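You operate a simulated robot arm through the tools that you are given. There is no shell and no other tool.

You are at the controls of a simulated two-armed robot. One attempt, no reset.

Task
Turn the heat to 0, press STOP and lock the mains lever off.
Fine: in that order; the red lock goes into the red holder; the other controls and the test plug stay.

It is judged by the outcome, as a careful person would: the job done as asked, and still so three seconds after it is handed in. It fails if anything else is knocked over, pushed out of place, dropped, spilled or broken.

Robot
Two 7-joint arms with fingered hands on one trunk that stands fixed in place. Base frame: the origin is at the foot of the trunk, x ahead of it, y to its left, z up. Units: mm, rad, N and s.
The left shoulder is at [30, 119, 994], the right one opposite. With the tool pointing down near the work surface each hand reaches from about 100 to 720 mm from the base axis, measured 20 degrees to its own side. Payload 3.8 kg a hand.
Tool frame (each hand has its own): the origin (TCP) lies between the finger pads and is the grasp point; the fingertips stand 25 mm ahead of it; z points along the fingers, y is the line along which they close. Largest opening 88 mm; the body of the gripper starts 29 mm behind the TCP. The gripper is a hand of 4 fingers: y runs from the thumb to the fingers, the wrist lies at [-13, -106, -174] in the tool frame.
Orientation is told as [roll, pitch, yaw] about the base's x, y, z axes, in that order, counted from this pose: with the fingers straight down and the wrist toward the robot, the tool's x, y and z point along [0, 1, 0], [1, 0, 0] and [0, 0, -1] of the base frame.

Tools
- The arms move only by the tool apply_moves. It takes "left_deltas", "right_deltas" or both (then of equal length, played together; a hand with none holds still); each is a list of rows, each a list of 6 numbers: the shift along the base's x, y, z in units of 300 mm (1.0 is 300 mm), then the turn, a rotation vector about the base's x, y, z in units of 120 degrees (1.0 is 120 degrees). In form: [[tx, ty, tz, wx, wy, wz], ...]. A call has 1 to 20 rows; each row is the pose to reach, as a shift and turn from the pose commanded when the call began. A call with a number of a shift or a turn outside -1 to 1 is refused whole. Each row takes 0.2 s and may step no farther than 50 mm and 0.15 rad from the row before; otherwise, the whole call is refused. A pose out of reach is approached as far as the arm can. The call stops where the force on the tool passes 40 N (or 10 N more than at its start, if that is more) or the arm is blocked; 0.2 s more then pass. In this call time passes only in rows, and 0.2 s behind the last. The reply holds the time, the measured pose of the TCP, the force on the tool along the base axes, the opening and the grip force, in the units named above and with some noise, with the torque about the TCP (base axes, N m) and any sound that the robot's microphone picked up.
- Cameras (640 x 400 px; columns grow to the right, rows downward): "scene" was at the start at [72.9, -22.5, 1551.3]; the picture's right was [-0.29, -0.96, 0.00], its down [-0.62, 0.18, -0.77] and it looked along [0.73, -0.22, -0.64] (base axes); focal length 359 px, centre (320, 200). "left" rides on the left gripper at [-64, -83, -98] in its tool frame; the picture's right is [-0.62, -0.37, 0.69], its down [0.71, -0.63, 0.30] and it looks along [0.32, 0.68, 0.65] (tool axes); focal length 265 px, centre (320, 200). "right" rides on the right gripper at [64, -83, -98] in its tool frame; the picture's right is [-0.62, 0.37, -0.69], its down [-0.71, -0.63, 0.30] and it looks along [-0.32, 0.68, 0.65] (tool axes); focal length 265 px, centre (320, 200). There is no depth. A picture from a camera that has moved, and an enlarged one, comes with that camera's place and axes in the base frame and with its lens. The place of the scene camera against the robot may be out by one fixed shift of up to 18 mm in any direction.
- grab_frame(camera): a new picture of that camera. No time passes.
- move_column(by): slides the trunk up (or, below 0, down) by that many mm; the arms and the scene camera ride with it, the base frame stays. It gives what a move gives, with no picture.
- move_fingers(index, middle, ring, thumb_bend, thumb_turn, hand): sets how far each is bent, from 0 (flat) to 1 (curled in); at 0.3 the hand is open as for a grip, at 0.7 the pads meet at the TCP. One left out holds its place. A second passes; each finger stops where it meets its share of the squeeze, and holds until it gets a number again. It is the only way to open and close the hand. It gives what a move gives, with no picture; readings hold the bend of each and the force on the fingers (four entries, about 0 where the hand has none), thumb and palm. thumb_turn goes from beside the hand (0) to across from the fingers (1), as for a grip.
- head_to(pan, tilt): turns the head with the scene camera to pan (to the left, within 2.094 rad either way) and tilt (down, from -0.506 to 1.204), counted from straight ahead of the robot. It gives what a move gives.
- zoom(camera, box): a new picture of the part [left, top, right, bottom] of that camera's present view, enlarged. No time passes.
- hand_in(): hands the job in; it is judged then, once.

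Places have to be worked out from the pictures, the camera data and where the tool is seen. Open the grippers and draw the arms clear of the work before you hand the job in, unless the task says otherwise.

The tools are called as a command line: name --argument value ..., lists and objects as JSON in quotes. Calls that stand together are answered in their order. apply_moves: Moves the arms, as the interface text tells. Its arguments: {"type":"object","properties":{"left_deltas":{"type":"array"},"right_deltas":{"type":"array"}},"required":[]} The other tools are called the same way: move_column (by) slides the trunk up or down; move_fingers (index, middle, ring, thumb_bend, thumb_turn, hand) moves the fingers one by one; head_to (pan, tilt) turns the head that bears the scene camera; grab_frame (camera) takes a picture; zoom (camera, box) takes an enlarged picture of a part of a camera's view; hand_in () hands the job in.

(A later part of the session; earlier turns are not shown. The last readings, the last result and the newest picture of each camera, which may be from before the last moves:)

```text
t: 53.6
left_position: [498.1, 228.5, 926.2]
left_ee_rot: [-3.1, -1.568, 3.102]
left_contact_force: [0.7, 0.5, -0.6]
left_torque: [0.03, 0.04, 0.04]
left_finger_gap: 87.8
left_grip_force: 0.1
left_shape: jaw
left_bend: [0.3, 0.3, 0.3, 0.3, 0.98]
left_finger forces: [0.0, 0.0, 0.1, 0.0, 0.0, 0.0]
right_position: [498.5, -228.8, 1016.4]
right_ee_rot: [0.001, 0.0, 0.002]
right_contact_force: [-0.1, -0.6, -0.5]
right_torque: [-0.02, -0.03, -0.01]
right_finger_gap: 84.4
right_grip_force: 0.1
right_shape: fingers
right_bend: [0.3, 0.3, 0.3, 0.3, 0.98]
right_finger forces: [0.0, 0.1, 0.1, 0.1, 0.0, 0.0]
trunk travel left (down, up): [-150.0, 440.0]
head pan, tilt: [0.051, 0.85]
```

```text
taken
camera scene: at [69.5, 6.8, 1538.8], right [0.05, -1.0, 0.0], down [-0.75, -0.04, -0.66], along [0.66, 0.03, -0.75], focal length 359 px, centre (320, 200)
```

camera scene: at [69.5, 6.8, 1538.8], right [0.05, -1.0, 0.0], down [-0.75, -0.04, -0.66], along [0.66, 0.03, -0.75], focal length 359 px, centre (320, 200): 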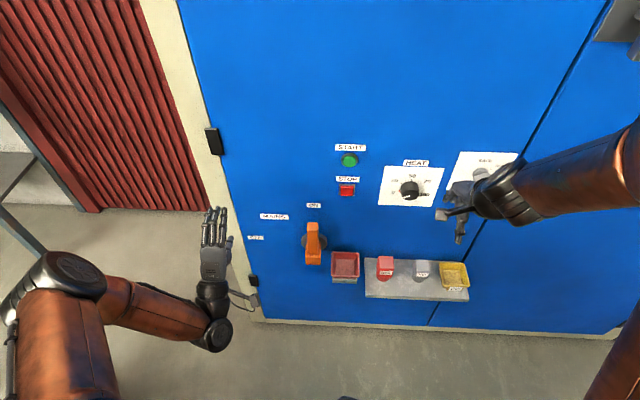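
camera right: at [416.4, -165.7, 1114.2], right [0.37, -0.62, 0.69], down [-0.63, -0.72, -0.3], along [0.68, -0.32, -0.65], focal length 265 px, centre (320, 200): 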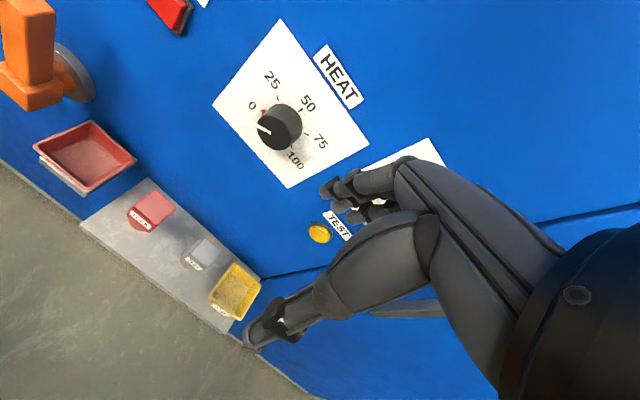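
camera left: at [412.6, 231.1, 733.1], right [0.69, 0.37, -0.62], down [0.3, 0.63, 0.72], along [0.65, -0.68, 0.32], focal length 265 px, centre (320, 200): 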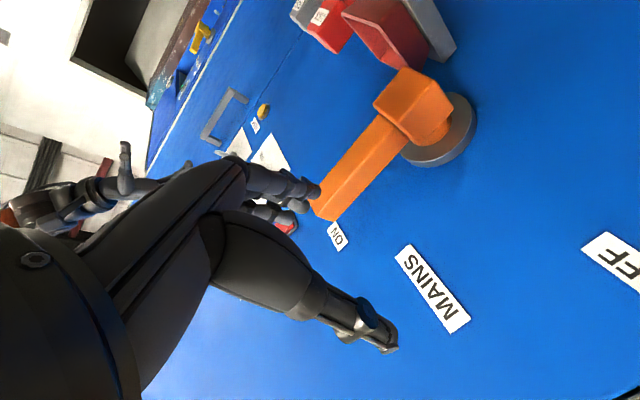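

Elbow is out and there was no reach warning. Now I'll roll the left hand to φ = +90° while lowering toward the lever's height.

apply_moves --left_deltas '[[0, -0.026, -0.038, 0.068, 0, 0], [0, -0.052, -0.076, 0.136, 0, 0], [0, -0.078, -0.114, 0.204, 0, 0], [0, -0.104, -0.152, 0.272, 0, 0], [0, -0.13, -0.19, 0.34, 0, 0], [0, -0.156, -0.228, 0.409, 0, 0], [0, -0.182, -0.266, 0.477, 0, 0], [0, -0.208, -0.304, 0.545, 0, 0], [0, -0.234, -0.342, 0.613, 0, 0], [0, -0.26, -0.38, 0.681, 0, 0], [0, -0.293, -0.42, 0.75, 0, 0]]'

grab_frame --camera "scene"

grab_frame --camera "left"

zoom --camera "left" --box '[280, 0, 540, 260]'

```text
t: 56.0
left_position: [498.7, 137.7, 801.8]
left_ee_rot: [1.57, 0.003, -1.571]
left_contact_force: [-0.3, -0.2, -0.2]
left_torque: [-0.01, 0.0, 0.04]
left_finger_gap: 87.5
left_grip_force: 0.2
left_shape: jaw
left_bend: [0.3, 0.3, 0.3, 0.3, 0.98]
left_finger forces: [0.1, 0.0, 0.0, 0.1, 0.0, 0.0]
right_position: [498.7, -231.1, 1016.5]
right_ee_rot: [0.001, 0.0, 0.002]
right_contact_force: [1.0, 0.5, -0.9]
right_torque: [-0.01, 0.01, 0.03]
right_finger_gap: 84.9
right_grip_force: 0.2
right_shape: fingers
right_bend: [0.3, 0.3, 0.3, 0.3, 0.98]
right_finger forces: [0.0, 0.0, 0.1, 0.1, 0.1, 0.0]
trunk travel left (down, up): [-150.0, 440.0]
head pan, tilt: [0.051, 0.85]
```

```text
taken
camera scene: at [69.6, 5.6, 1538.8], right [0.05, -1.0, 0.0], down [-0.75, -0.04, -0.66], along [0.66, 0.03, -0.75], focal length 359 px, centre (320, 200)
```

scene: 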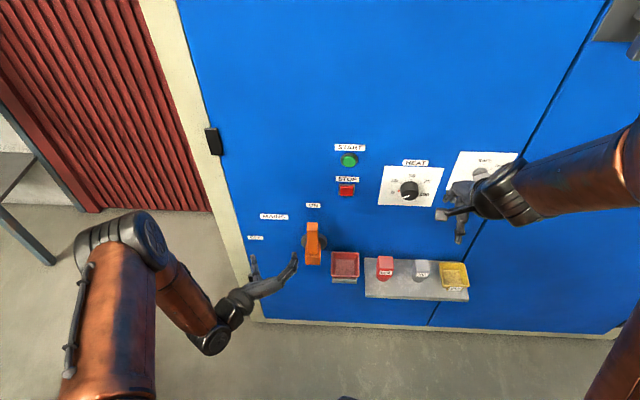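

```text
taken
camera left: at [400.6, 223.4, 736.7], right [0.69, 0.37, -0.62], down [0.3, 0.63, 0.72], along [0.65, -0.68, 0.32], focal length 265 px, centre (320, 200)
```

left: 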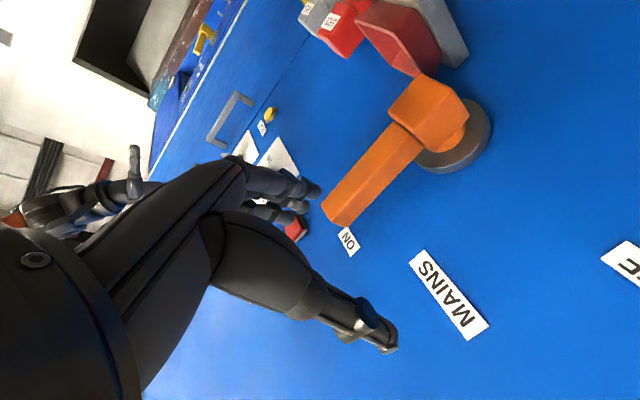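

```text
1.54 times, centred on (410, 130) of left
camera zoom: at [400.6, 223.4, 736.7], right [0.69, 0.37, -0.62], down [0.3, 0.63, 0.72], along [0.65, -0.68, 0.32], focal length 408 px, centre (182, 308)
```

zoom: 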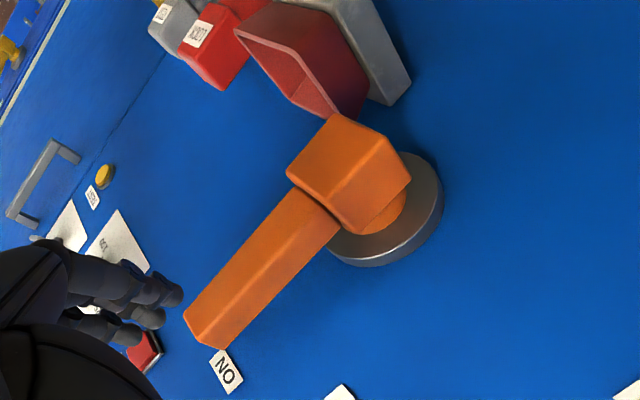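

zoom --camera "left" --box '[300, 60, 500, 260]'

zoom --camera "scene" --box '[280, 195, 380, 295]'

```text
2.00 times, centred on (400, 160) of left
camera zoom: at [400.6, 223.4, 736.7], right [0.69, 0.37, -0.62], down [0.3, 0.63, 0.72], along [0.65, -0.68, 0.32], focal length 531 px, centre (160, 280)
```

zoom: 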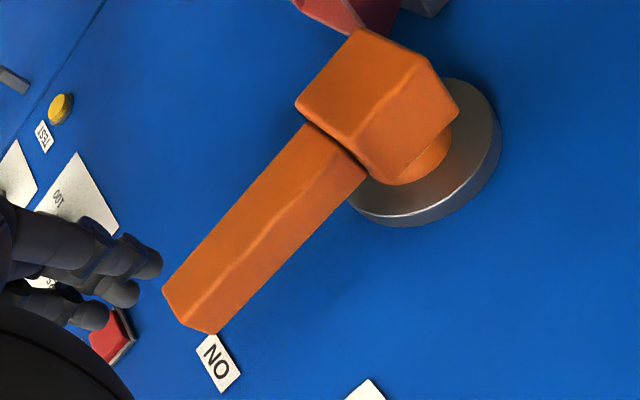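

```text
4.00 times, centred on (330, 245) of scene
camera zoom: at [69.6, 5.6, 1538.8], right [0.05, -1.0, 0.0], down [-0.75, -0.04, -0.66], along [0.66, 0.03, -0.75], focal length 1436 px, centre (280, 20)
```

zoom: 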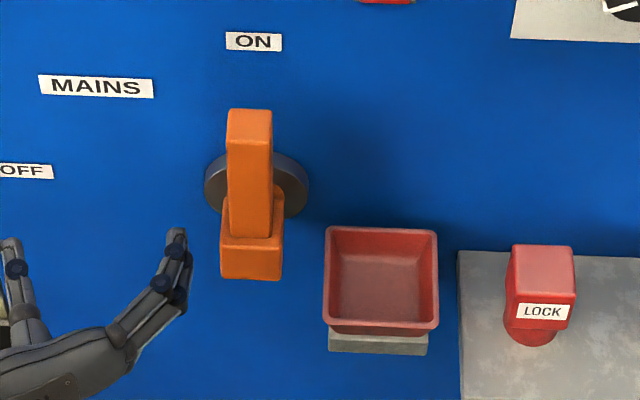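

From the left, scene and right views, the bar is about 25×25 mm at x 583–609, y ≈ 50.5, reaching z ≈ 829, with the pivot near (y 50.5, z 699). ON is straight above it and OFF straight left, so it needs a 90° counter-clockwise swing. I'll line up in front of the bar.

apply_moves --left_deltas '[[0.005, -0.1, -0.012, 0, 0, 0], [0.005, -0.2, -0.024, 0, 0, 0], [0.005, -0.292, -0.035, 0, 0, 0]]'

grab_frame --camera "left"

zoom --camera "scene" --box '[250, 190, 390, 300]'

```text
t: 56.8
left_position: [500.3, 49.7, 790.3]
left_ee_rot: [1.569, 0.0, -1.571]
left_contact_force: [-0.3, -0.4, 0.9]
left_torque: [0.0, -0.01, -0.01]
left_finger_gap: 87.8
left_grip_force: 0.0
left_shape: jaw
left_bend: [0.3, 0.3, 0.3, 0.3, 0.98]
left_finger forces: [0.1, 0.0, 0.0, 0.0, 0.0, 0.1]
right_position: [499.3, -229.4, 1015.6]
right_ee_rot: [0.0, 0.001, 0.003]
right_contact_force: [-0.1, 0.8, 0.3]
right_torque: [-0.02, -0.03, -0.02]
right_finger_gap: 84.8
right_grip_force: 0.0
right_shape: fingers
right_bend: [0.3, 0.3, 0.3, 0.3, 0.98]
right_finger forces: [0.0, 0.0, 0.1, 0.0, 0.0, 0.1]
trunk travel left (down, up): [-150.0, 440.0]
head pan, tilt: [0.051, 0.85]
```

```text
taken
camera left: at [400.9, 134.6, 724.6], right [0.69, 0.37, -0.62], down [0.31, 0.63, 0.71], along [0.65, -0.68, 0.32], focal length 265 px, centre (320, 200)
```

left: 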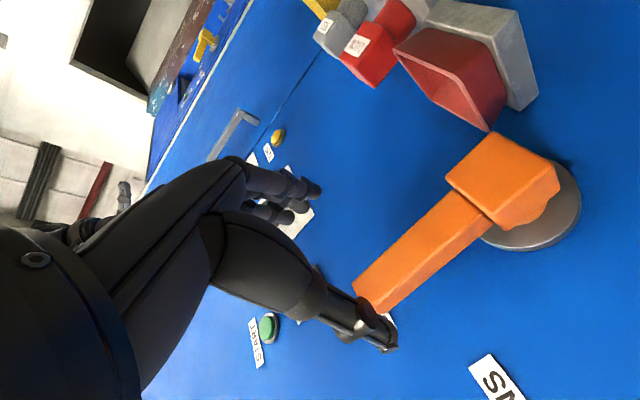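

```text
3.64 times, centred on (320, 245) of scene
camera zoom: at [69.7, 5.2, 1538.8], right [0.05, -1.0, 0.0], down [-0.75, -0.04, -0.66], along [0.66, 0.03, -0.75], focal length 1306 px, centre (320, 36)
```

zoom: 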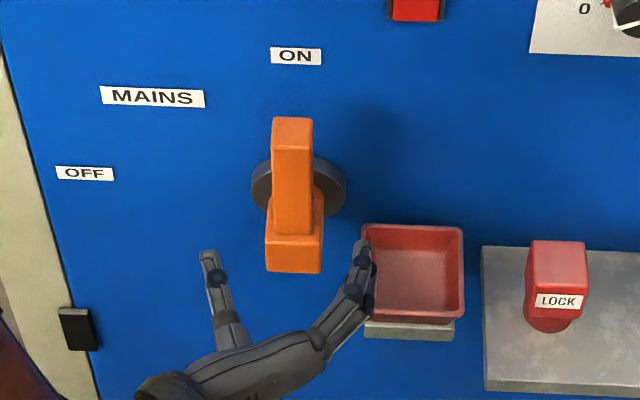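

Fingers and thumb straddle the bar symmetrically. I'll advance so the bar sits between the pads.

apply_moves --left_deltas '[[0.05, 0, 0, 0, 0, 0], [0.1, 0, 0, 0, 0, 0], [0.15, 0, 0, 0, 0, 0], [0.19, 0, 0, 0, 0, 0], [0.23, 0, 0, 0, 0, 0], [0.27, 0, 0, 0, 0, 0], [0.3, 0, 0, 0, 0, 0], [0.32, 0, 0, 0, 0, 0]]'

grab_frame --camera "left"

zoom --camera "scene" --box '[250, 190, 390, 300]'

```text
t: 58.6
left_position: [596.4, 52.4, 789.6]
left_ee_rot: [1.571, 0.0, -1.571]
left_contact_force: [0.2, 0.5, 0.9]
left_torque: [0.03, 0.01, 0.02]
left_finger_gap: 87.8
left_grip_force: 0.2
left_shape: jaw
left_bend: [0.3, 0.3, 0.3, 0.3, 0.98]
left_finger forces: [0.1, 0.0, 0.0, 0.0, 0.0, 0.0]
right_position: [499.2, -230.8, 1015.9]
right_ee_rot: [-0.001, 0.001, -0.001]
right_contact_force: [-0.4, -0.8, 0.2]
right_torque: [0.0, 0.0, 0.01]
right_finger_gap: 84.6
right_grip_force: 0.1
right_shape: fingers
right_bend: [0.3, 0.3, 0.3, 0.3, 0.98]
right_finger forces: [0.0, 0.0, 0.0, 0.1, 0.0, 0.0]
trunk travel left (down, up): [-150.0, 440.0]
head pan, tilt: [0.051, 0.85]
```

```text
taken
camera left: at [498.4, 136.6, 725.3], right [0.69, 0.37, -0.62], down [0.3, 0.63, 0.71], along [0.65, -0.68, 0.32], focal length 265 px, centre (320, 200)
```

left: 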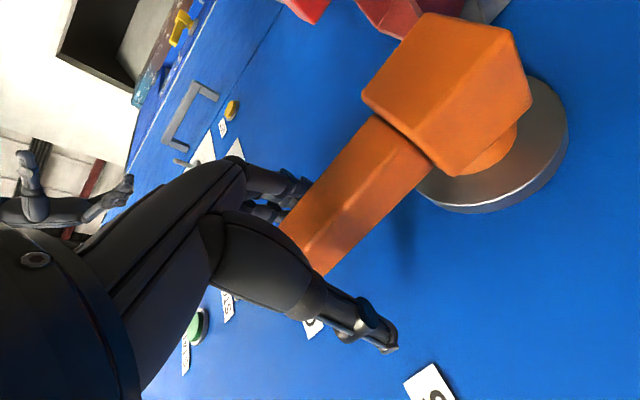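

```text
3.64 times, centred on (320, 245) of scene
camera zoom: at [69.6, 5.9, 1538.8], right [0.05, -1.0, 0.0], down [-0.75, -0.04, -0.66], along [0.66, 0.03, -0.75], focal length 1306 px, centre (320, 36)
```

zoom: 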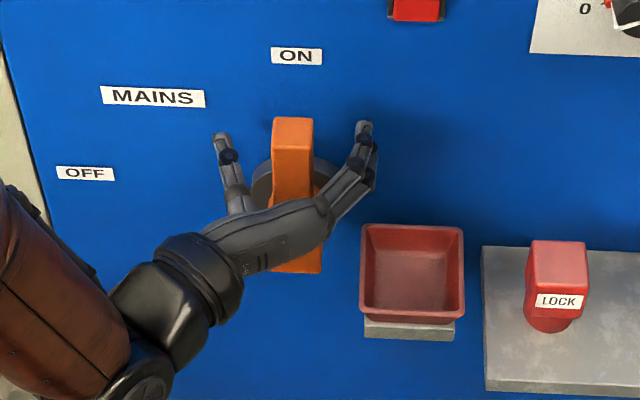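

The bar is centred between thumb and fingers with no contact. I'll close the hand on it.

move_fingers --hand "left" --index 0.7 --middle 0.7 --ring 0.7 --thumb_bend 0.7

grab_frame --camera "left"

zoom --camera "scene" --box '[250, 190, 390, 300]'

```text
t: 59.6
left_position: [598.5, 52.0, 789.7]
left_ee_rot: [1.571, 0.0, -1.569]
left_contact_force: [3.4, -0.1, 1.7]
left_torque: [0.05, 0.02, 0.03]
left_finger_gap: 15.1
left_grip_force: 9.3
left_shape: fingers
left_bend: [0.63, 0.68, 0.66, 0.62, 0.97]
left_finger forces: [5.0, 1.6, 3.4, 0.0, 7.6, 0.0]
right_position: [500.5, -228.8, 1016.2]
right_ee_rot: [0.0, -0.001, 0.002]
right_contact_force: [-0.5, -0.2, -0.4]
right_torque: [-0.02, 0.0, -0.02]
right_finger_gap: 84.6
right_grip_force: 0.0
right_shape: fingers
right_bend: [0.3, 0.3, 0.3, 0.3, 0.98]
right_finger forces: [0.0, 0.0, 0.1, 0.0, 0.1, 0.0]
trunk travel left (down, up): [-150.0, 440.0]
head pan, tilt: [0.051, 0.85]
```

```text
taken
camera left: at [498.8, 136.9, 725.5], right [0.69, 0.37, -0.62], down [0.3, 0.63, 0.71], along [0.65, -0.68, 0.32], focal length 265 px, centre (320, 200)
```

left: 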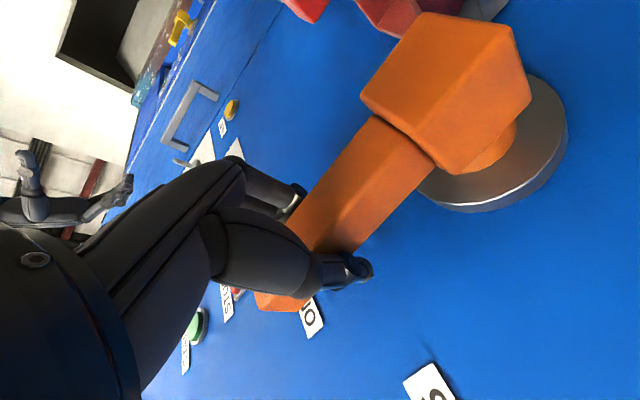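

```text
3.64 times, centred on (320, 245) of scene
camera zoom: at [70.0, 5.8, 1538.8], right [0.05, -1.0, 0.0], down [-0.75, -0.04, -0.66], along [0.66, 0.03, -0.75], focal length 1306 px, centre (320, 36)
```

zoom: 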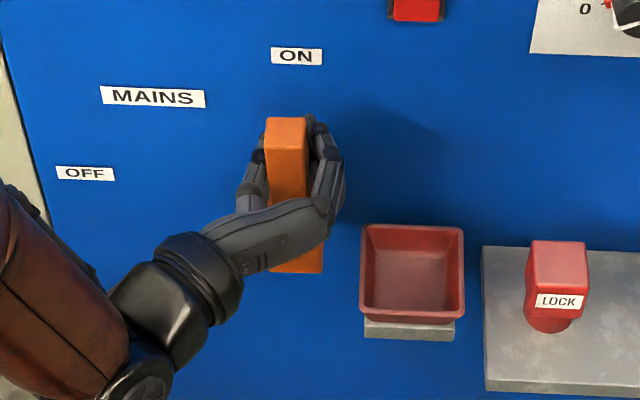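

The bar is gripped (9 N) and has already given slightly to the left. I'll start the counter-clockwise swing about the pivot, first 30°.

apply_moves --left_deltas '[[0, 0.0396, -0.0026, -0.0625, 0, 0], [0, 0.0785, -0.0103, -0.125, 0, 0], [0, 0.1161, -0.0231, -0.1875, 0, 0], [0, 0.1517, -0.0406, -0.25, 0, 0]]'

zoom --camera "scene" --box '[230, 180, 390, 300]'

```text
t: 60.6
left_position: [597.5, 97.1, 777.5]
left_ee_rot: [1.569, -0.526, -1.568]
left_contact_force: [4.4, -1.0, -0.6]
left_torque: [0.06, 0.08, 0.0]
left_finger_gap: 15.3
left_grip_force: 8.8
left_shape: fingers
left_bend: [0.63, 0.68, 0.66, 0.63, 0.97]
left_finger forces: [4.9, 1.7, 3.6, 0.0, 7.7, 0.0]
right_position: [499.6, -230.0, 1014.9]
right_ee_rot: [0.001, -0.002, 0.002]
right_contact_force: [-0.1, -0.3, 0.9]
right_torque: [0.0, 0.01, 0.0]
right_finger_gap: 84.8
right_grip_force: 0.1
right_shape: fingers
right_bend: [0.3, 0.3, 0.3, 0.3, 0.98]
right_finger forces: [0.1, 0.1, 0.1, 0.0, 0.0, 0.0]
trunk travel left (down, up): [-150.0, 440.0]
head pan, tilt: [0.051, 0.85]
```

```text
3.33 times, centred on (310, 240) of scene
camera zoom: at [70.2, 5.9, 1538.8], right [0.05, -1.0, 0.0], down [-0.75, -0.04, -0.66], along [0.66, 0.03, -0.75], focal length 1197 px, centre (353, 67)
```

zoom: 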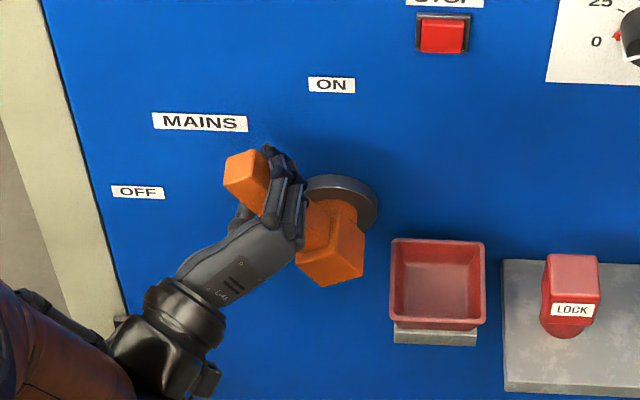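

The lever follows smoothly with almost no force. I'll continue the swing to about 82°.

apply_moves --left_deltas '[[0, 0.033, -0.0221, -0.0625, 0, 0], [0, 0.0628, -0.0482, -0.125, 0, 0], [0, 0.0889, -0.0781, -0.1875, 0, 0], [0, 0.111, -0.1111, -0.25, 0, 0], [0, 0.1285, -0.1466, -0.3125, 0, 0], [0, 0.1413, -0.1842, -0.375, 0, 0], [0, 0.149, -0.2231, -0.4375, 0, 0]]'

zoom --camera "scene" --box '[210, 180, 370, 300]'

grab_frame --camera "left"

```text
t: 62.2
left_position: [567.6, 152.5, 779.3]
left_ee_rot: [1.544, -1.392, -1.547]
left_contact_force: [6.0, -7.0, -7.3]
left_torque: [0.13, 0.05, -0.07]
left_finger_gap: 23.9
left_grip_force: 8.0
left_shape: fingers
left_bend: [0.63, 0.7, 0.7, 0.57, 0.96]
left_finger forces: [6.4, 0.0, 0.0, 0.1, 9.4, 0.0]
left hand out of reach, approached as far as the arm can: row 4, 5, 6, 7
right_position: [498.8, -228.4, 1016.6]
right_ee_rot: [0.0, 0.0, 0.001]
right_contact_force: [0.2, -0.3, 0.0]
right_torque: [-0.02, 0.0, -0.01]
right_finger_gap: 84.8
right_grip_force: 0.1
right_shape: fingers
right_bend: [0.3, 0.3, 0.3, 0.3, 0.98]
right_finger forces: [0.0, 0.1, 0.0, 0.0, 0.0, 0.0]
trunk travel left (down, up): [-150.0, 440.0]
head pan, tilt: [0.051, 0.85]
```

```text
3.33 times, centred on (290, 240) of scene
camera zoom: at [69.8, 5.5, 1538.7], right [0.05, -1.0, 0.0], down [-0.75, -0.04, -0.66], along [0.66, 0.03, -0.75], focal length 1197 px, centre (420, 67)
```

zoom: 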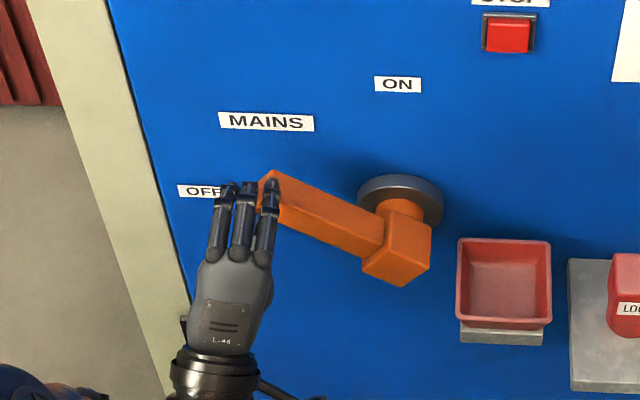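

```text
taken
camera left: at [468.1, 106.1, 685.3], right [0.69, -0.55, -0.48], down [0.31, 0.81, -0.5], along [0.66, 0.2, 0.73], focal length 265 px, centre (320, 200)
```

left: 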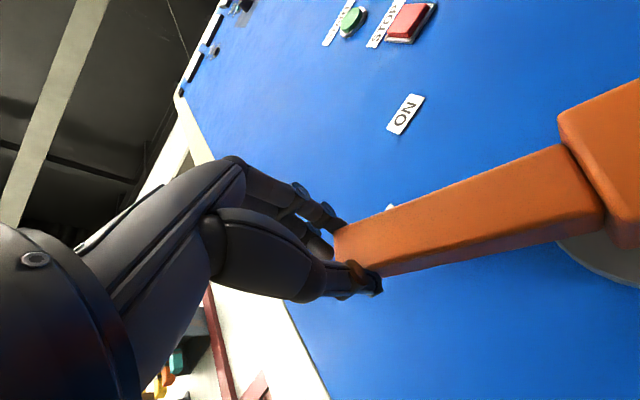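

The left arm ran out of downward reach at about 65° of lever swing. I'll let go, back off, and lower the trunk so the shoulder is better placed.

move_fingers --hand "left" --index 0.3 --middle 0.3 --ring 0.3 --thumb_bend 0.3

apply_moves --left_deltas '[[-0.05, 0, 0, 0, 0, 0], [-0.12, 0, 0.0, 0, 0, 0], [-0.2, 0, 0.02, 0, 0, 0], [-0.25, 0, 0.04, 0, 0, 0]]'

grab_frame --camera "scene"

```text
t: 63.2
left_position: [569.4, 156.0, 781.7]
left_ee_rot: [1.567, -1.392, -1.57]
left_contact_force: [-0.8, 0.4, -0.6]
left_torque: [0.01, -0.01, -0.02]
left_finger_gap: 84.5
left_grip_force: 0.0
left_shape: fingers
left_bend: [0.3, 0.3, 0.3, 0.3, 0.97]
left_finger forces: [0.0, 0.0, 0.0, 0.0, 0.1, 0.0]
right_position: [498.2, -229.7, 1015.9]
right_ee_rot: [0.001, 0.0, 0.0]
right_contact_force: [0.2, -0.5, -0.2]
right_torque: [-0.05, -0.01, -0.01]
right_finger_gap: 84.8
right_grip_force: 0.1
right_shape: fingers
right_bend: [0.3, 0.3, 0.3, 0.3, 0.98]
right_finger forces: [0.0, 0.0, 0.1, 0.0, 0.1, 0.0]
trunk travel left (down, up): [-150.0, 440.0]
head pan, tilt: [0.051, 0.85]
```

```text
t: 64.2
left_position: [493.0, 155.7, 793.9]
left_ee_rot: [1.575, -1.441, -1.575]
left_contact_force: [-0.4, -0.6, 0.3]
left_torque: [0.02, 0.01, 0.01]
left_finger_gap: 84.5
left_grip_force: 0.2
left_shape: fingers
left_bend: [0.3, 0.3, 0.3, 0.3, 0.97]
left_finger forces: [0.1, 0.1, 0.1, 0.0, 0.1, 0.0]
right_position: [498.6, -229.3, 1016.8]
right_ee_rot: [-0.001, -0.001, 0.002]
right_contact_force: [-0.2, -0.4, 0.1]
right_torque: [-0.03, 0.02, -0.03]
right_finger_gap: 84.6
right_grip_force: 0.1
right_shape: fingers
right_bend: [0.3, 0.3, 0.3, 0.3, 0.98]
right_finger forces: [0.0, 0.1, 0.0, 0.0, 0.1, 0.0]
trunk travel left (down, up): [-150.0, 440.0]
head pan, tilt: [0.051, 0.85]
```

```text
taken
camera scene: at [69.4, 6.0, 1538.8], right [0.05, -1.0, 0.0], down [-0.75, -0.04, -0.66], along [0.66, 0.03, -0.75], focal length 359 px, centre (320, 200)
```

scene: 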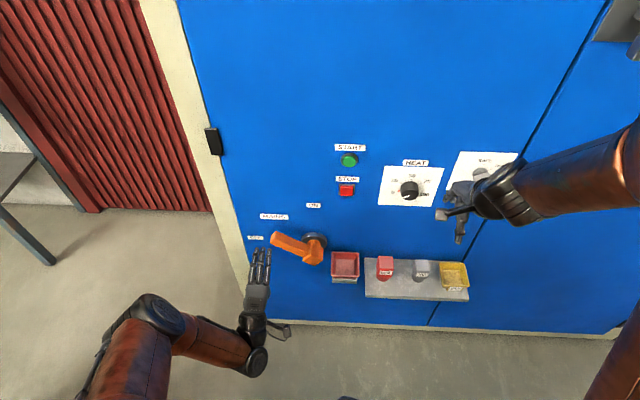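

The lever holds where I left it, at about 60°. I'll lower the trunk by 150 mm; both hands have free space below them.

move_column --by -150

grab_frame --camera "scene"

grab_frame --camera "left"

```text
t: 66.0
left_position: [492.6, 155.8, 642.9]
left_ee_rot: [1.569, -1.439, -1.571]
left_contact_force: [-0.6, 0.5, 0.5]
left_torque: [0.01, 0.01, 0.02]
left_finger_gap: 84.3
left_grip_force: 0.1
left_shape: fingers
left_bend: [0.3, 0.3, 0.3, 0.3, 0.97]
left_finger forces: [0.0, 0.0, 0.0, 0.1, 0.0, 0.0]
right_position: [498.5, -229.1, 865.7]
right_ee_rot: [0.002, 0.0, 0.001]
right_contact_force: [-0.3, 0.4, -0.6]
right_torque: [-0.03, 0.01, -0.01]
right_finger_gap: 84.8
right_grip_force: 0.1
right_shape: fingers
right_bend: [0.3, 0.3, 0.3, 0.3, 0.98]
right_finger forces: [0.0, 0.0, 0.1, 0.0, 0.0, 0.1]
trunk travel left (down, up): [0.0, 590.0]
head pan, tilt: [0.051, 0.85]
```

```text
taken
camera scene: at [69.4, 6.0, 1389.0], right [0.05, -1.0, 0.0], down [-0.75, -0.04, -0.66], along [0.66, 0.03, -0.75], focal length 359 px, centre (320, 200)
```

scene: 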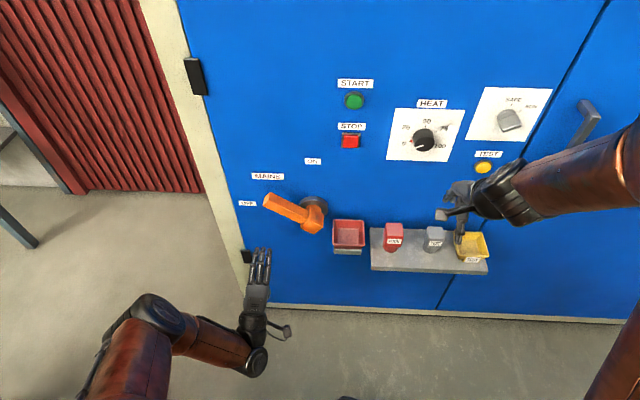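

```text
taken
camera left: at [393.4, 103.9, 551.0], right [0.69, -0.57, -0.45], down [0.3, 0.79, -0.53], along [0.65, 0.23, 0.72], focal length 265 px, centre (320, 200)
```

left: 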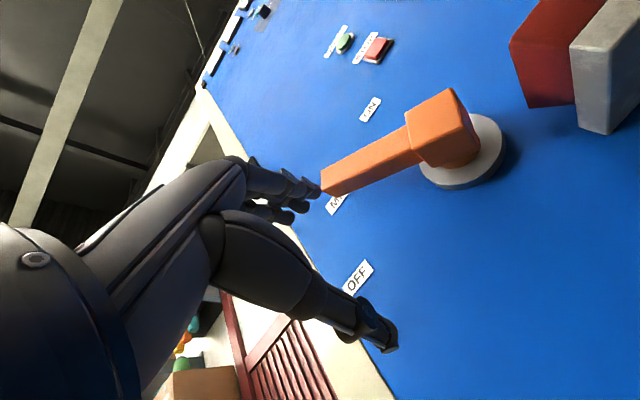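

zoom --camera "scene" --box '[230, 160, 360, 260]'

```text
4.00 times, centred on (295, 210) of scene
camera zoom: at [69.4, 6.0, 1389.0], right [0.05, -1.0, 0.0], down [-0.75, -0.04, -0.66], along [0.66, 0.03, -0.75], focal length 1436 px, centre (420, 160)
```

zoom: 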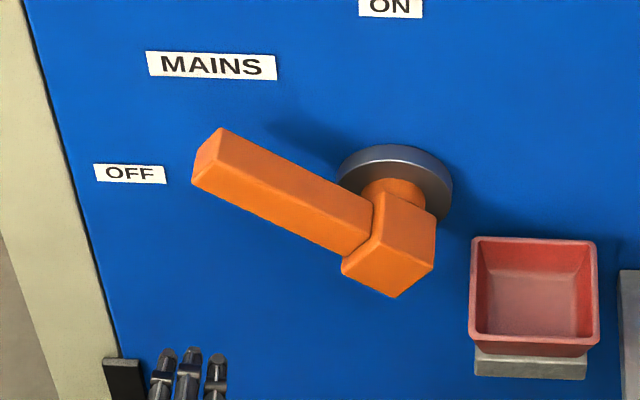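

By triangulation the lever stands at about 55° from ON. With the trunk lowered, I'll re-approach with the hand rolled to match it (φ ≈ 35°) in front of the bar.

apply_moves --left_deltas '[[0.005, -0.02, 0.08, 0.046, 0, 0], [0.01, -0.04, 0.16, 0.092, 0, 0], [0.015, -0.06, 0.24, 0.138, 0, 0], [0.02, -0.08, 0.3, 0.184, 0, 0], [0.025, -0.103, 0.361, 0.229, 0, 0]]'

zoom --camera "scene" --box '[210, 150, 370, 270]'

grab_frame --camera "left"

```text
t: 67.2
left_position: [499.7, 124.1, 751.4]
left_ee_rot: [1.57, -0.958, -1.569]
left_contact_force: [-0.7, -0.6, 1.0]
left_torque: [0.02, -0.05, 0.04]
left_finger_gap: 84.3
left_grip_force: 0.1
left_shape: fingers
left_bend: [0.3, 0.3, 0.3, 0.3, 0.97]
left_finger forces: [0.1, 0.0, 0.0, 0.1, 0.0, 0.1]
right_position: [498.2, -229.4, 866.3]
right_ee_rot: [-0.001, 0.001, 0.002]
right_contact_force: [0.3, 0.5, -0.2]
right_torque: [0.0, 0.01, 0.0]
right_finger_gap: 84.6
right_grip_force: 0.1
right_shape: fingers
right_bend: [0.3, 0.3, 0.3, 0.3, 0.98]
right_finger forces: [0.1, 0.1, 0.0, 0.0, 0.1, 0.1]
trunk travel left (down, up): [0.0, 590.0]
head pan, tilt: [0.051, 0.85]
```

```text
3.33 times, centred on (290, 210) of scene
camera zoom: at [69.4, 5.8, 1388.8], right [0.05, -1.0, 0.0], down [-0.75, -0.04, -0.66], along [0.66, 0.03, -0.75], focal length 1197 px, centre (420, 167)
```

zoom: 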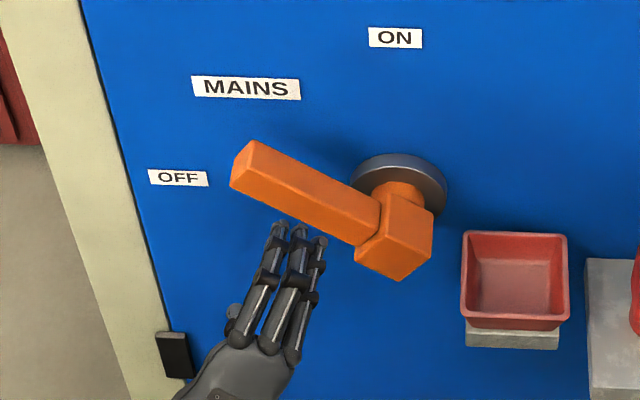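

```text
taken
camera left: at [400.5, 121.0, 645.3], right [0.69, -0.3, -0.66], down [0.3, 0.95, -0.11], along [0.65, -0.13, 0.75], focal length 265 px, centre (320, 200)
```

left: 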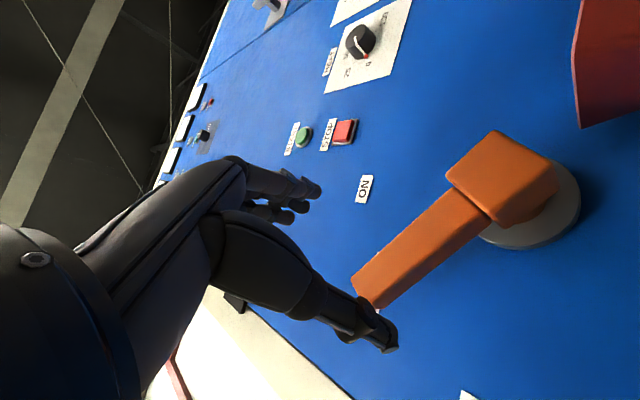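

The left-camera view matches the earlier pre-grasp view, so I'm aligned with the bar. I'll advance to surround it.

apply_moves --left_deltas '[[0.05, 0, 0, 0, 0, 0], [0.1, 0, 0, 0, 0, 0], [0.15, 0, 0, 0, 0, 0], [0.19, 0, 0, 0, 0, 0], [0.23, 0, 0, 0, 0, 0], [0.27, 0, 0, 0, 0, 0], [0.3, 0, 0, 0, 0, 0], [0.32, 0, 0, 0, 0, 0]]'

move_fingers --hand "left" --index 0.7 --middle 0.7 --ring 0.7 --thumb_bend 0.7

zoom --camera "scene" --box '[210, 150, 370, 270]'

grab_frame --camera "left"

```text
t: 69.0
left_position: [595.6, 123.9, 749.8]
left_ee_rot: [1.572, -0.959, -1.571]
left_contact_force: [1.1, -1.0, -1.1]
left_torque: [0.01, -0.03, -0.01]
left_finger_gap: 84.3
left_grip_force: 0.0
left_shape: fingers
left_bend: [0.3, 0.3, 0.3, 0.3, 0.97]
left_finger forces: [0.0, 0.0, 0.1, 0.0, 0.0, 0.1]
right_position: [497.7, -229.9, 866.3]
right_ee_rot: [0.0, -0.001, 0.0]
right_contact_force: [0.1, -0.6, 0.4]
right_torque: [0.0, -0.01, -0.03]
right_finger_gap: 84.6
right_grip_force: 0.1
right_shape: fingers
right_bend: [0.3, 0.3, 0.3, 0.3, 0.98]
right_finger forces: [0.1, 0.0, 0.0, 0.1, 0.1, 0.0]
trunk travel left (down, up): [0.0, 590.0]
head pan, tilt: [0.051, 0.85]
```

```text
t: 70.0
left_position: [596.5, 124.3, 750.2]
left_ee_rot: [1.569, -0.959, -1.57]
left_contact_force: [5.9, 1.2, 1.4]
left_torque: [0.03, 0.11, -0.01]
left_finger_gap: 16.1
left_grip_force: 9.4
left_shape: fingers
left_bend: [0.63, 0.68, 0.65, 0.62, 0.97]
left_finger forces: [4.8, 2.2, 4.0, 0.1, 8.3, 0.0]
right_position: [499.1, -229.2, 865.6]
right_ee_rot: [0.001, 0.001, 0.001]
right_contact_force: [0.2, 0.1, 0.4]
right_torque: [0.01, -0.01, -0.02]
right_finger_gap: 84.7
right_grip_force: 0.0
right_shape: fingers
right_bend: [0.3, 0.3, 0.3, 0.3, 0.98]
right_finger forces: [0.1, 0.0, 0.1, 0.0, 0.0, 0.0]
trunk travel left (down, up): [0.0, 590.0]
head pan, tilt: [0.051, 0.85]
```

```text
3.33 times, centred on (290, 210) of scene
camera zoom: at [70.2, 6.1, 1388.8], right [0.05, -1.0, 0.0], down [-0.75, -0.04, -0.66], along [0.66, 0.03, -0.75], focal length 1197 px, centre (420, 167)
```

zoom: 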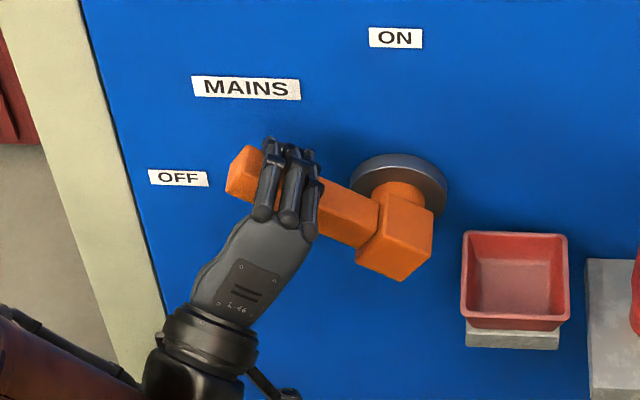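

```text
taken
camera left: at [497.3, 120.9, 645.1], right [0.69, -0.3, -0.66], down [0.3, 0.95, -0.11], along [0.65, -0.13, 0.75], focal length 265 px, centre (320, 200)
```

left: 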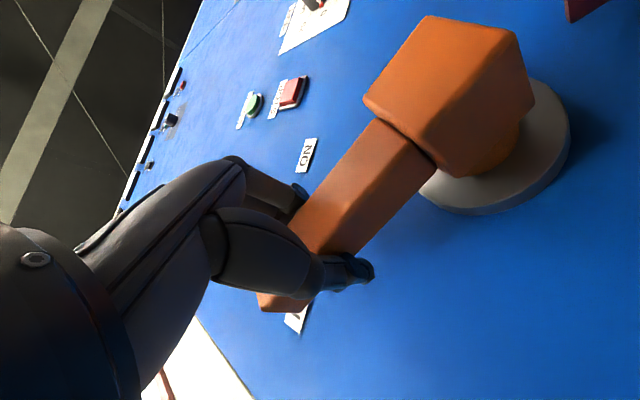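

The grip is good again. I'll swing on to about 83°, watching for any reach warning.

apply_moves --left_deltas '[[0, 0.0193, -0.0316, -0.0583, 0, 0], [0, 0.0347, -0.0653, -0.1167, 0, 0], [0, 0.0458, -0.1006, -0.175, 0, 0], [0, 0.0526, -0.137, -0.2333, 0, 0]]'

zoom --camera "scene" --box '[210, 150, 370, 270]'

grab_frame --camera "left"

```text
t: 71.0
left_position: [595.9, 139.9, 709.8]
left_ee_rot: [1.554, -1.451, -1.556]
left_contact_force: [6.0, 0.8, 1.0]
left_torque: [0.05, 0.05, -0.07]
left_finger_gap: 16.1
left_grip_force: 9.8
left_shape: fingers
left_bend: [0.63, 0.68, 0.66, 0.62, 0.97]
left_finger forces: [5.0, 2.3, 3.7, 0.0, 8.2, 0.0]
right_position: [499.8, -229.7, 865.9]
right_ee_rot: [0.0, 0.002, 0.001]
right_contact_force: [-0.5, 0.7, 0.6]
right_torque: [0.04, 0.01, 0.04]
right_finger_gap: 84.9
right_grip_force: 0.1
right_shape: fingers
right_bend: [0.3, 0.3, 0.3, 0.3, 0.98]
right_finger forces: [0.0, 0.0, 0.0, 0.1, 0.0, 0.1]
trunk travel left (down, up): [0.0, 590.0]
head pan, tilt: [0.051, 0.85]
```

```text
3.33 times, centred on (290, 210) of scene
camera zoom: at [70.2, 6.1, 1388.8], right [0.05, -1.0, 0.0], down [-0.75, -0.04, -0.66], along [0.66, 0.03, -0.75], focal length 1197 px, centre (420, 167)
```

zoom: 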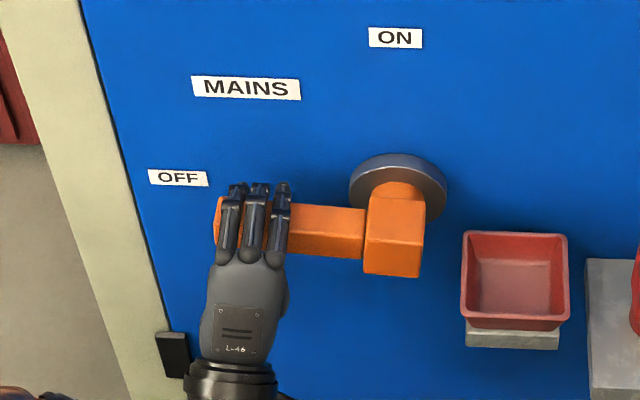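

```text
taken
camera left: at [497.2, 87.4, 618.4], right [0.69, -0.57, -0.44], down [0.3, 0.78, -0.54], along [0.66, 0.24, 0.72], focal length 265 px, centre (320, 200)
```

left: 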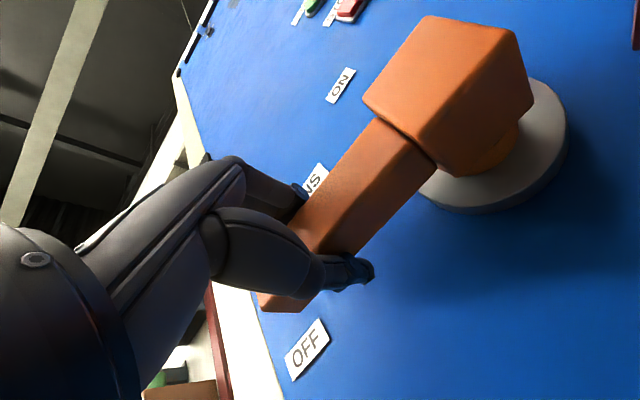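

No reach problem now. I'll do the last 7° to OFF.

apply_moves --left_deltas '[[0, 0.0015, -0.0185, -0.029, 0, 0], [0, 0.0022, -0.037, -0.0583, 0, 0]]'

zoom --camera "scene" --box '[210, 150, 370, 270]'

grab_frame --camera "left"

```text
t: 71.6
left_position: [597.0, 139.7, 700.4]
left_ee_rot: [-2.81, -1.566, 2.809]
left_contact_force: [9.4, -1.2, 8.2]
left_torque: [0.17, -0.02, -0.07]
left_finger_gap: 16.5
left_grip_force: 11.1
left_shape: fingers
left_bend: [0.63, 0.67, 0.64, 0.63, 0.97]
left_finger forces: [6.6, 3.3, 5.7, 0.0, 6.2, 0.1]
right_position: [498.2, -230.0, 866.5]
right_ee_rot: [-0.001, -0.001, 0.001]
right_contact_force: [0.5, 0.3, 0.6]
right_torque: [-0.01, 0.02, -0.02]
right_finger_gap: 84.9
right_grip_force: 0.1
right_shape: fingers
right_bend: [0.3, 0.3, 0.3, 0.3, 0.98]
right_finger forces: [0.0, 0.1, 0.0, 0.0, 0.1, 0.0]
trunk travel left (down, up): [0.0, 590.0]
head pan, tilt: [0.051, 0.85]
```

```text
3.33 times, centred on (290, 210) of scene
camera zoom: at [69.5, 5.5, 1388.9], right [0.05, -1.0, 0.0], down [-0.75, -0.04, -0.66], along [0.66, 0.03, -0.75], focal length 1197 px, centre (420, 167)
```

zoom: 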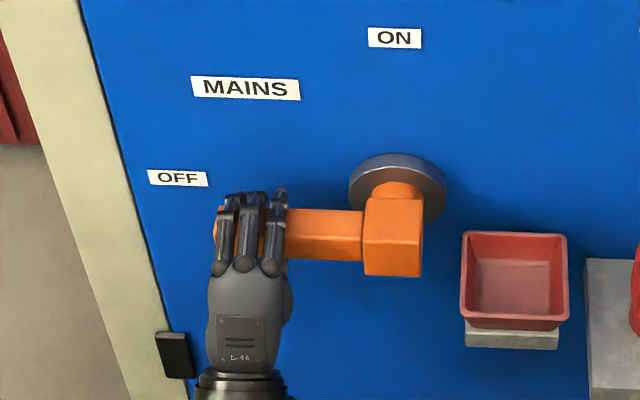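

```text
taken
camera left: at [497.5, 77.3, 616.1], right [0.69, -0.62, -0.37], down [0.31, 0.71, -0.63], along [0.65, 0.32, 0.69], focal length 265 px, centre (320, 200)
```

left: 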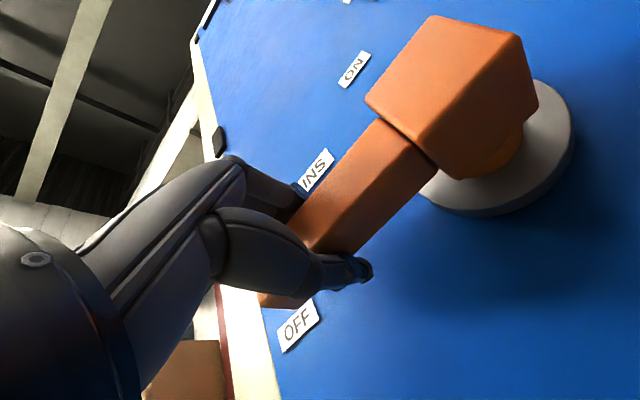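

The force rose to 8 N upward, so the lever seems to be meeting its OFF stop. I'll press about 3 mm more to make sure it's seated.

apply_moves --left_deltas '[[0, 0, -0.006, -0.01, 0, 0], [0, 0, -0.012, -0.018, 0, 0]]'

zoom --camera "scene" --box '[210, 150, 370, 270]'

```text
t: 72.2
left_position: [596.3, 140.2, 696.0]
left_ee_rot: [-1.709, -1.533, 1.707]
left_contact_force: [7.7, -4.1, 18.9]
left_torque: [0.32, -0.14, -0.09]
left_finger_gap: 16.6
left_grip_force: 13.1
left_shape: fingers
left_bend: [0.6, 0.65, 0.61, 0.64, 0.97]
left_finger forces: [8.8, 4.8, 8.1, 0.1, 4.2, 0.0]
right_position: [498.8, -230.6, 866.8]
right_ee_rot: [0.002, 0.0, 0.002]
right_contact_force: [-0.1, -0.4, 0.5]
right_torque: [-0.02, 0.02, -0.02]
right_finger_gap: 84.5
right_grip_force: 0.0
right_shape: fingers
right_bend: [0.3, 0.3, 0.3, 0.3, 0.98]
right_finger forces: [0.1, 0.0, 0.1, 0.0, 0.0, 0.0]
trunk travel left (down, up): [0.0, 590.0]
head pan, tilt: [0.051, 0.85]
```

```text
3.33 times, centred on (290, 210) of scene
camera zoom: at [68.3, 5.0, 1389.0], right [0.05, -1.0, 0.0], down [-0.75, -0.04, -0.66], along [0.66, 0.03, -0.75], focal length 1197 px, centre (420, 167)
```

zoom: 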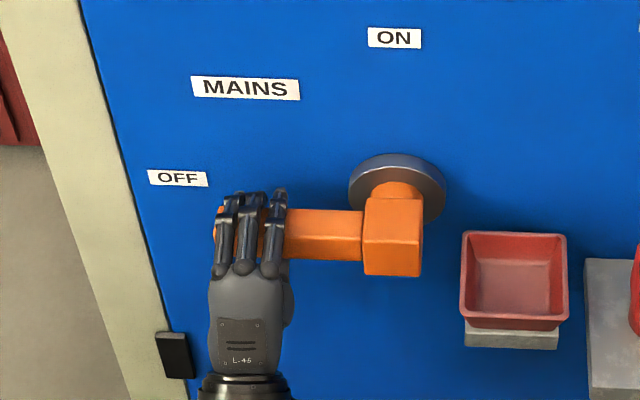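

The lever is against its stop, level with OFF. I'll relax that push, open the hand and back straight out.

apply_moves --left_deltas '[[0, 0, 0.009, 0.012, 0, 0], [0, 0, 0.015, 0.018, 0, 0]]'

move_fingers --hand "left" --index 0.3 --middle 0.3 --ring 0.3 --thumb_bend 0.3

zoom --camera "scene" --box '[210, 150, 370, 270]'

```text
t: 72.8
left_position: [596.5, 141.5, 700.5]
left_ee_rot: [0.175, -1.569, -0.175]
left_contact_force: [7.4, -2.8, 8.9]
left_torque: [0.17, -0.02, -0.08]
left_finger_gap: 16.4
left_grip_force: 10.7
left_shape: fingers
left_bend: [0.61, 0.66, 0.63, 0.64, 0.97]
left_finger forces: [6.5, 3.4, 5.7, 0.0, 6.2, 0.0]
right_position: [498.3, -230.3, 864.7]
right_ee_rot: [-0.001, 0.0, 0.001]
right_contact_force: [-0.3, -0.1, 0.2]
right_torque: [-0.03, 0.02, 0.0]
right_finger_gap: 85.0
right_grip_force: 0.0
right_shape: fingers
right_bend: [0.3, 0.3, 0.3, 0.3, 0.98]
right_finger forces: [0.1, 0.0, 0.1, 0.0, 0.0, 0.0]
trunk travel left (down, up): [0.0, 590.0]
head pan, tilt: [0.051, 0.85]
```

```text
t: 73.8
left_position: [596.9, 140.2, 699.5]
left_ee_rot: [-0.804, -1.57, 0.803]
left_contact_force: [0.0, -0.2, 0.5]
left_torque: [0.01, 0.0, -0.02]
left_finger_gap: 84.3
left_grip_force: 0.1
left_shape: fingers
left_bend: [0.3, 0.3, 0.3, 0.3, 0.97]
left_finger forces: [0.1, 0.1, 0.0, 0.1, 0.0, 0.1]
right_position: [498.5, -229.9, 866.5]
right_ee_rot: [0.0, -0.001, 0.001]
right_contact_force: [0.5, -0.1, -0.5]
right_torque: [0.0, -0.03, 0.0]
right_finger_gap: 84.5
right_grip_force: 0.0
right_shape: fingers
right_bend: [0.3, 0.3, 0.3, 0.3, 0.98]
right_finger forces: [0.1, 0.1, 0.1, 0.0, 0.0, 0.0]
trunk travel left (down, up): [0.0, 590.0]
head pan, tilt: [0.051, 0.85]
```

```text
3.33 times, centred on (290, 210) of scene
camera zoom: at [69.5, 5.9, 1388.8], right [0.05, -1.0, 0.0], down [-0.75, -0.04, -0.66], along [0.66, 0.03, -0.75], focal length 1197 px, centre (420, 167)
```

zoom: 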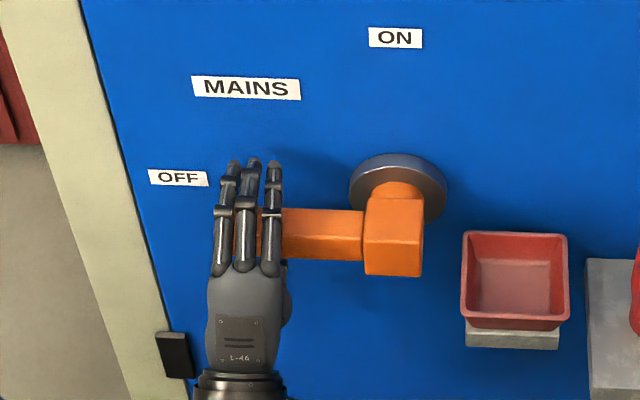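

Lever stays at OFF. Retracting the left hand straight back, then out to the left and slightly up, away from the work.

apply_moves --left_deltas '[[-0.06, 0, 0, 0, 0, 0], [-0.14, 0, 0, 0, 0, 0], [-0.24, 0, 0, 0, 0, 0], [-0.34, 0, 0.0, 0, 0, 0], [-0.36, 0.1, 0.06, 0, 0, 0], [-0.36, 0.2, 0.14, 0, 0, 0], [-0.36, 0.32, 0.22, 0, 0, 0], [-0.36, 0.44, 0.3, 0, 0, 0]]'

head_to --pan -0.1 --tilt 0.85

grab_frame --camera "scene"

grab_frame --camera "right"

```text
t: 75.6
left_position: [486.6, 272.3, 787.5]
left_ee_rot: [-1.11, -1.572, 1.111]
left_contact_force: [0.4, -0.9, 0.2]
left_torque: [0.01, 0.01, -0.01]
left_finger_gap: 84.7
left_grip_force: 0.1
left_shape: fingers
left_bend: [0.3, 0.3, 0.3, 0.3, 0.97]
left_finger forces: [0.0, 0.0, 0.0, 0.1, 0.1, 0.0]
right_position: [498.0, -229.6, 866.8]
right_ee_rot: [0.0, 0.0, 0.0]
right_contact_force: [-0.5, -0.6, 1.0]
right_torque: [0.02, -0.01, 0.01]
right_finger_gap: 84.7
right_grip_force: 0.1
right_shape: fingers
right_bend: [0.3, 0.3, 0.3, 0.3, 0.98]
right_finger forces: [0.0, 0.0, 0.1, 0.0, 0.0, 0.0]
trunk travel left (down, up): [0.0, 590.0]
head pan, tilt: [0.051, 0.85]
```

```text
t: 76.3
left_position: [487.7, 273.1, 788.1]
left_ee_rot: [-1.217, -1.571, 1.218]
left_contact_force: [0.0, 0.5, 0.6]
left_torque: [-0.03, 0.0, 0.03]
left_finger_gap: 84.5
left_grip_force: 0.0
left_shape: fingers
left_bend: [0.3, 0.3, 0.3, 0.3, 0.97]
left_finger forces: [0.0, 0.1, 0.0, 0.1, 0.0, 0.1]
right_position: [499.0, -229.8, 865.9]
right_ee_rot: [0.0, 0.0, 0.002]
right_contact_force: [0.5, -0.7, -0.2]
right_torque: [0.0, -0.01, -0.02]
right_finger_gap: 84.9
right_grip_force: 0.0
right_shape: fingers
right_bend: [0.3, 0.3, 0.3, 0.3, 0.98]
right_finger forces: [0.1, 0.0, 0.1, 0.1, 0.1, 0.0]
trunk travel left (down, up): [0.0, 590.0]
head pan, tilt: [-0.099, 0.85]
```

```text
taken
camera scene: at [69.2, -5.6, 1388.8], right [-0.1, -1.0, 0.0], down [-0.75, 0.07, -0.66], along [0.66, -0.07, -0.75], focal length 359 px, centre (320, 200)
```

scene: 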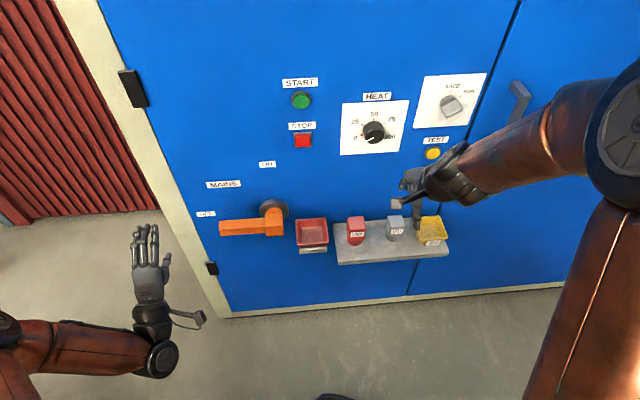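

```text
taken
camera right: at [416.3, -165.6, 964.3], right [0.37, -0.62, 0.69], down [-0.63, -0.72, -0.3], along [0.68, -0.32, -0.65], focal length 265 px, centre (320, 200)
```

right: 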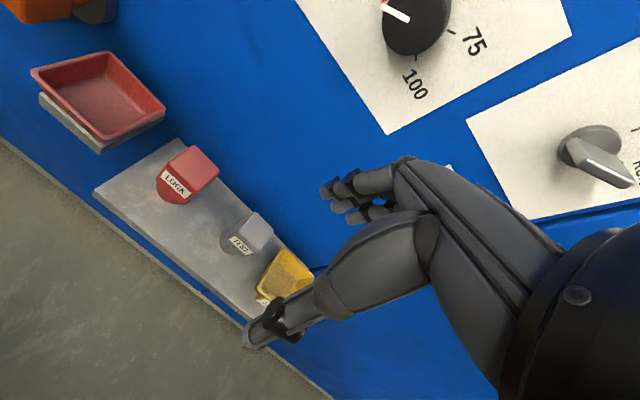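

Lever rests horizontal at OFF. Now I'll measure the lock and the holder for the pick.

zoom --camera "scene" --box '[270, 190, 470, 280]'

zoom --camera "right" --box '[20, 40, 330, 340]'

```text
3.20 times, centred on (370, 235) of scene
camera zoom: at [69.2, -5.6, 1388.8], right [-0.1, -1.0, 0.0], down [-0.75, 0.07, -0.66], along [0.66, -0.07, -0.75], focal length 1149 px, centre (160, 88)
```

zoom: 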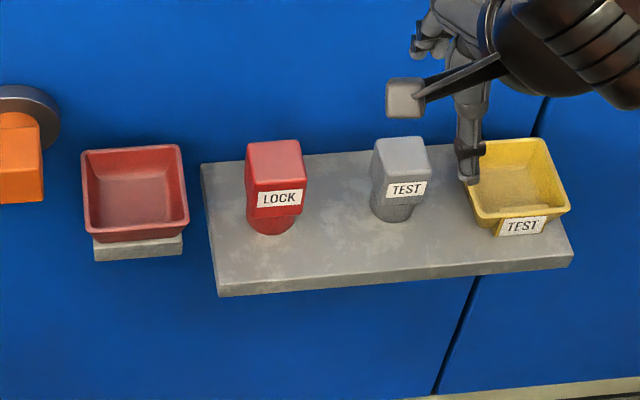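

```text
1.33 times, centred on (175, 190) of right
camera zoom: at [416.3, -165.6, 964.3], right [0.37, -0.62, 0.69], down [-0.63, -0.72, -0.3], along [0.68, -0.32, -0.65], focal length 354 px, centre (513, 213)
```

zoom: 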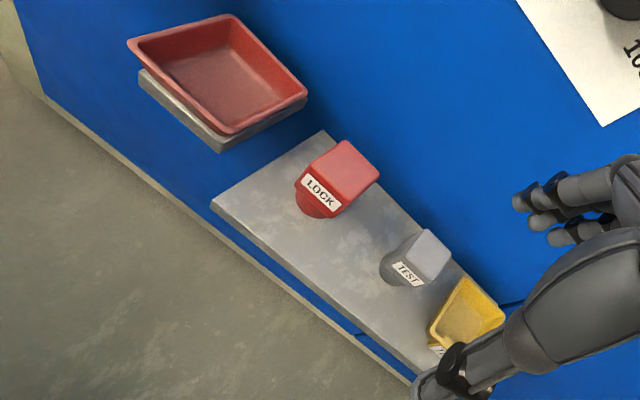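

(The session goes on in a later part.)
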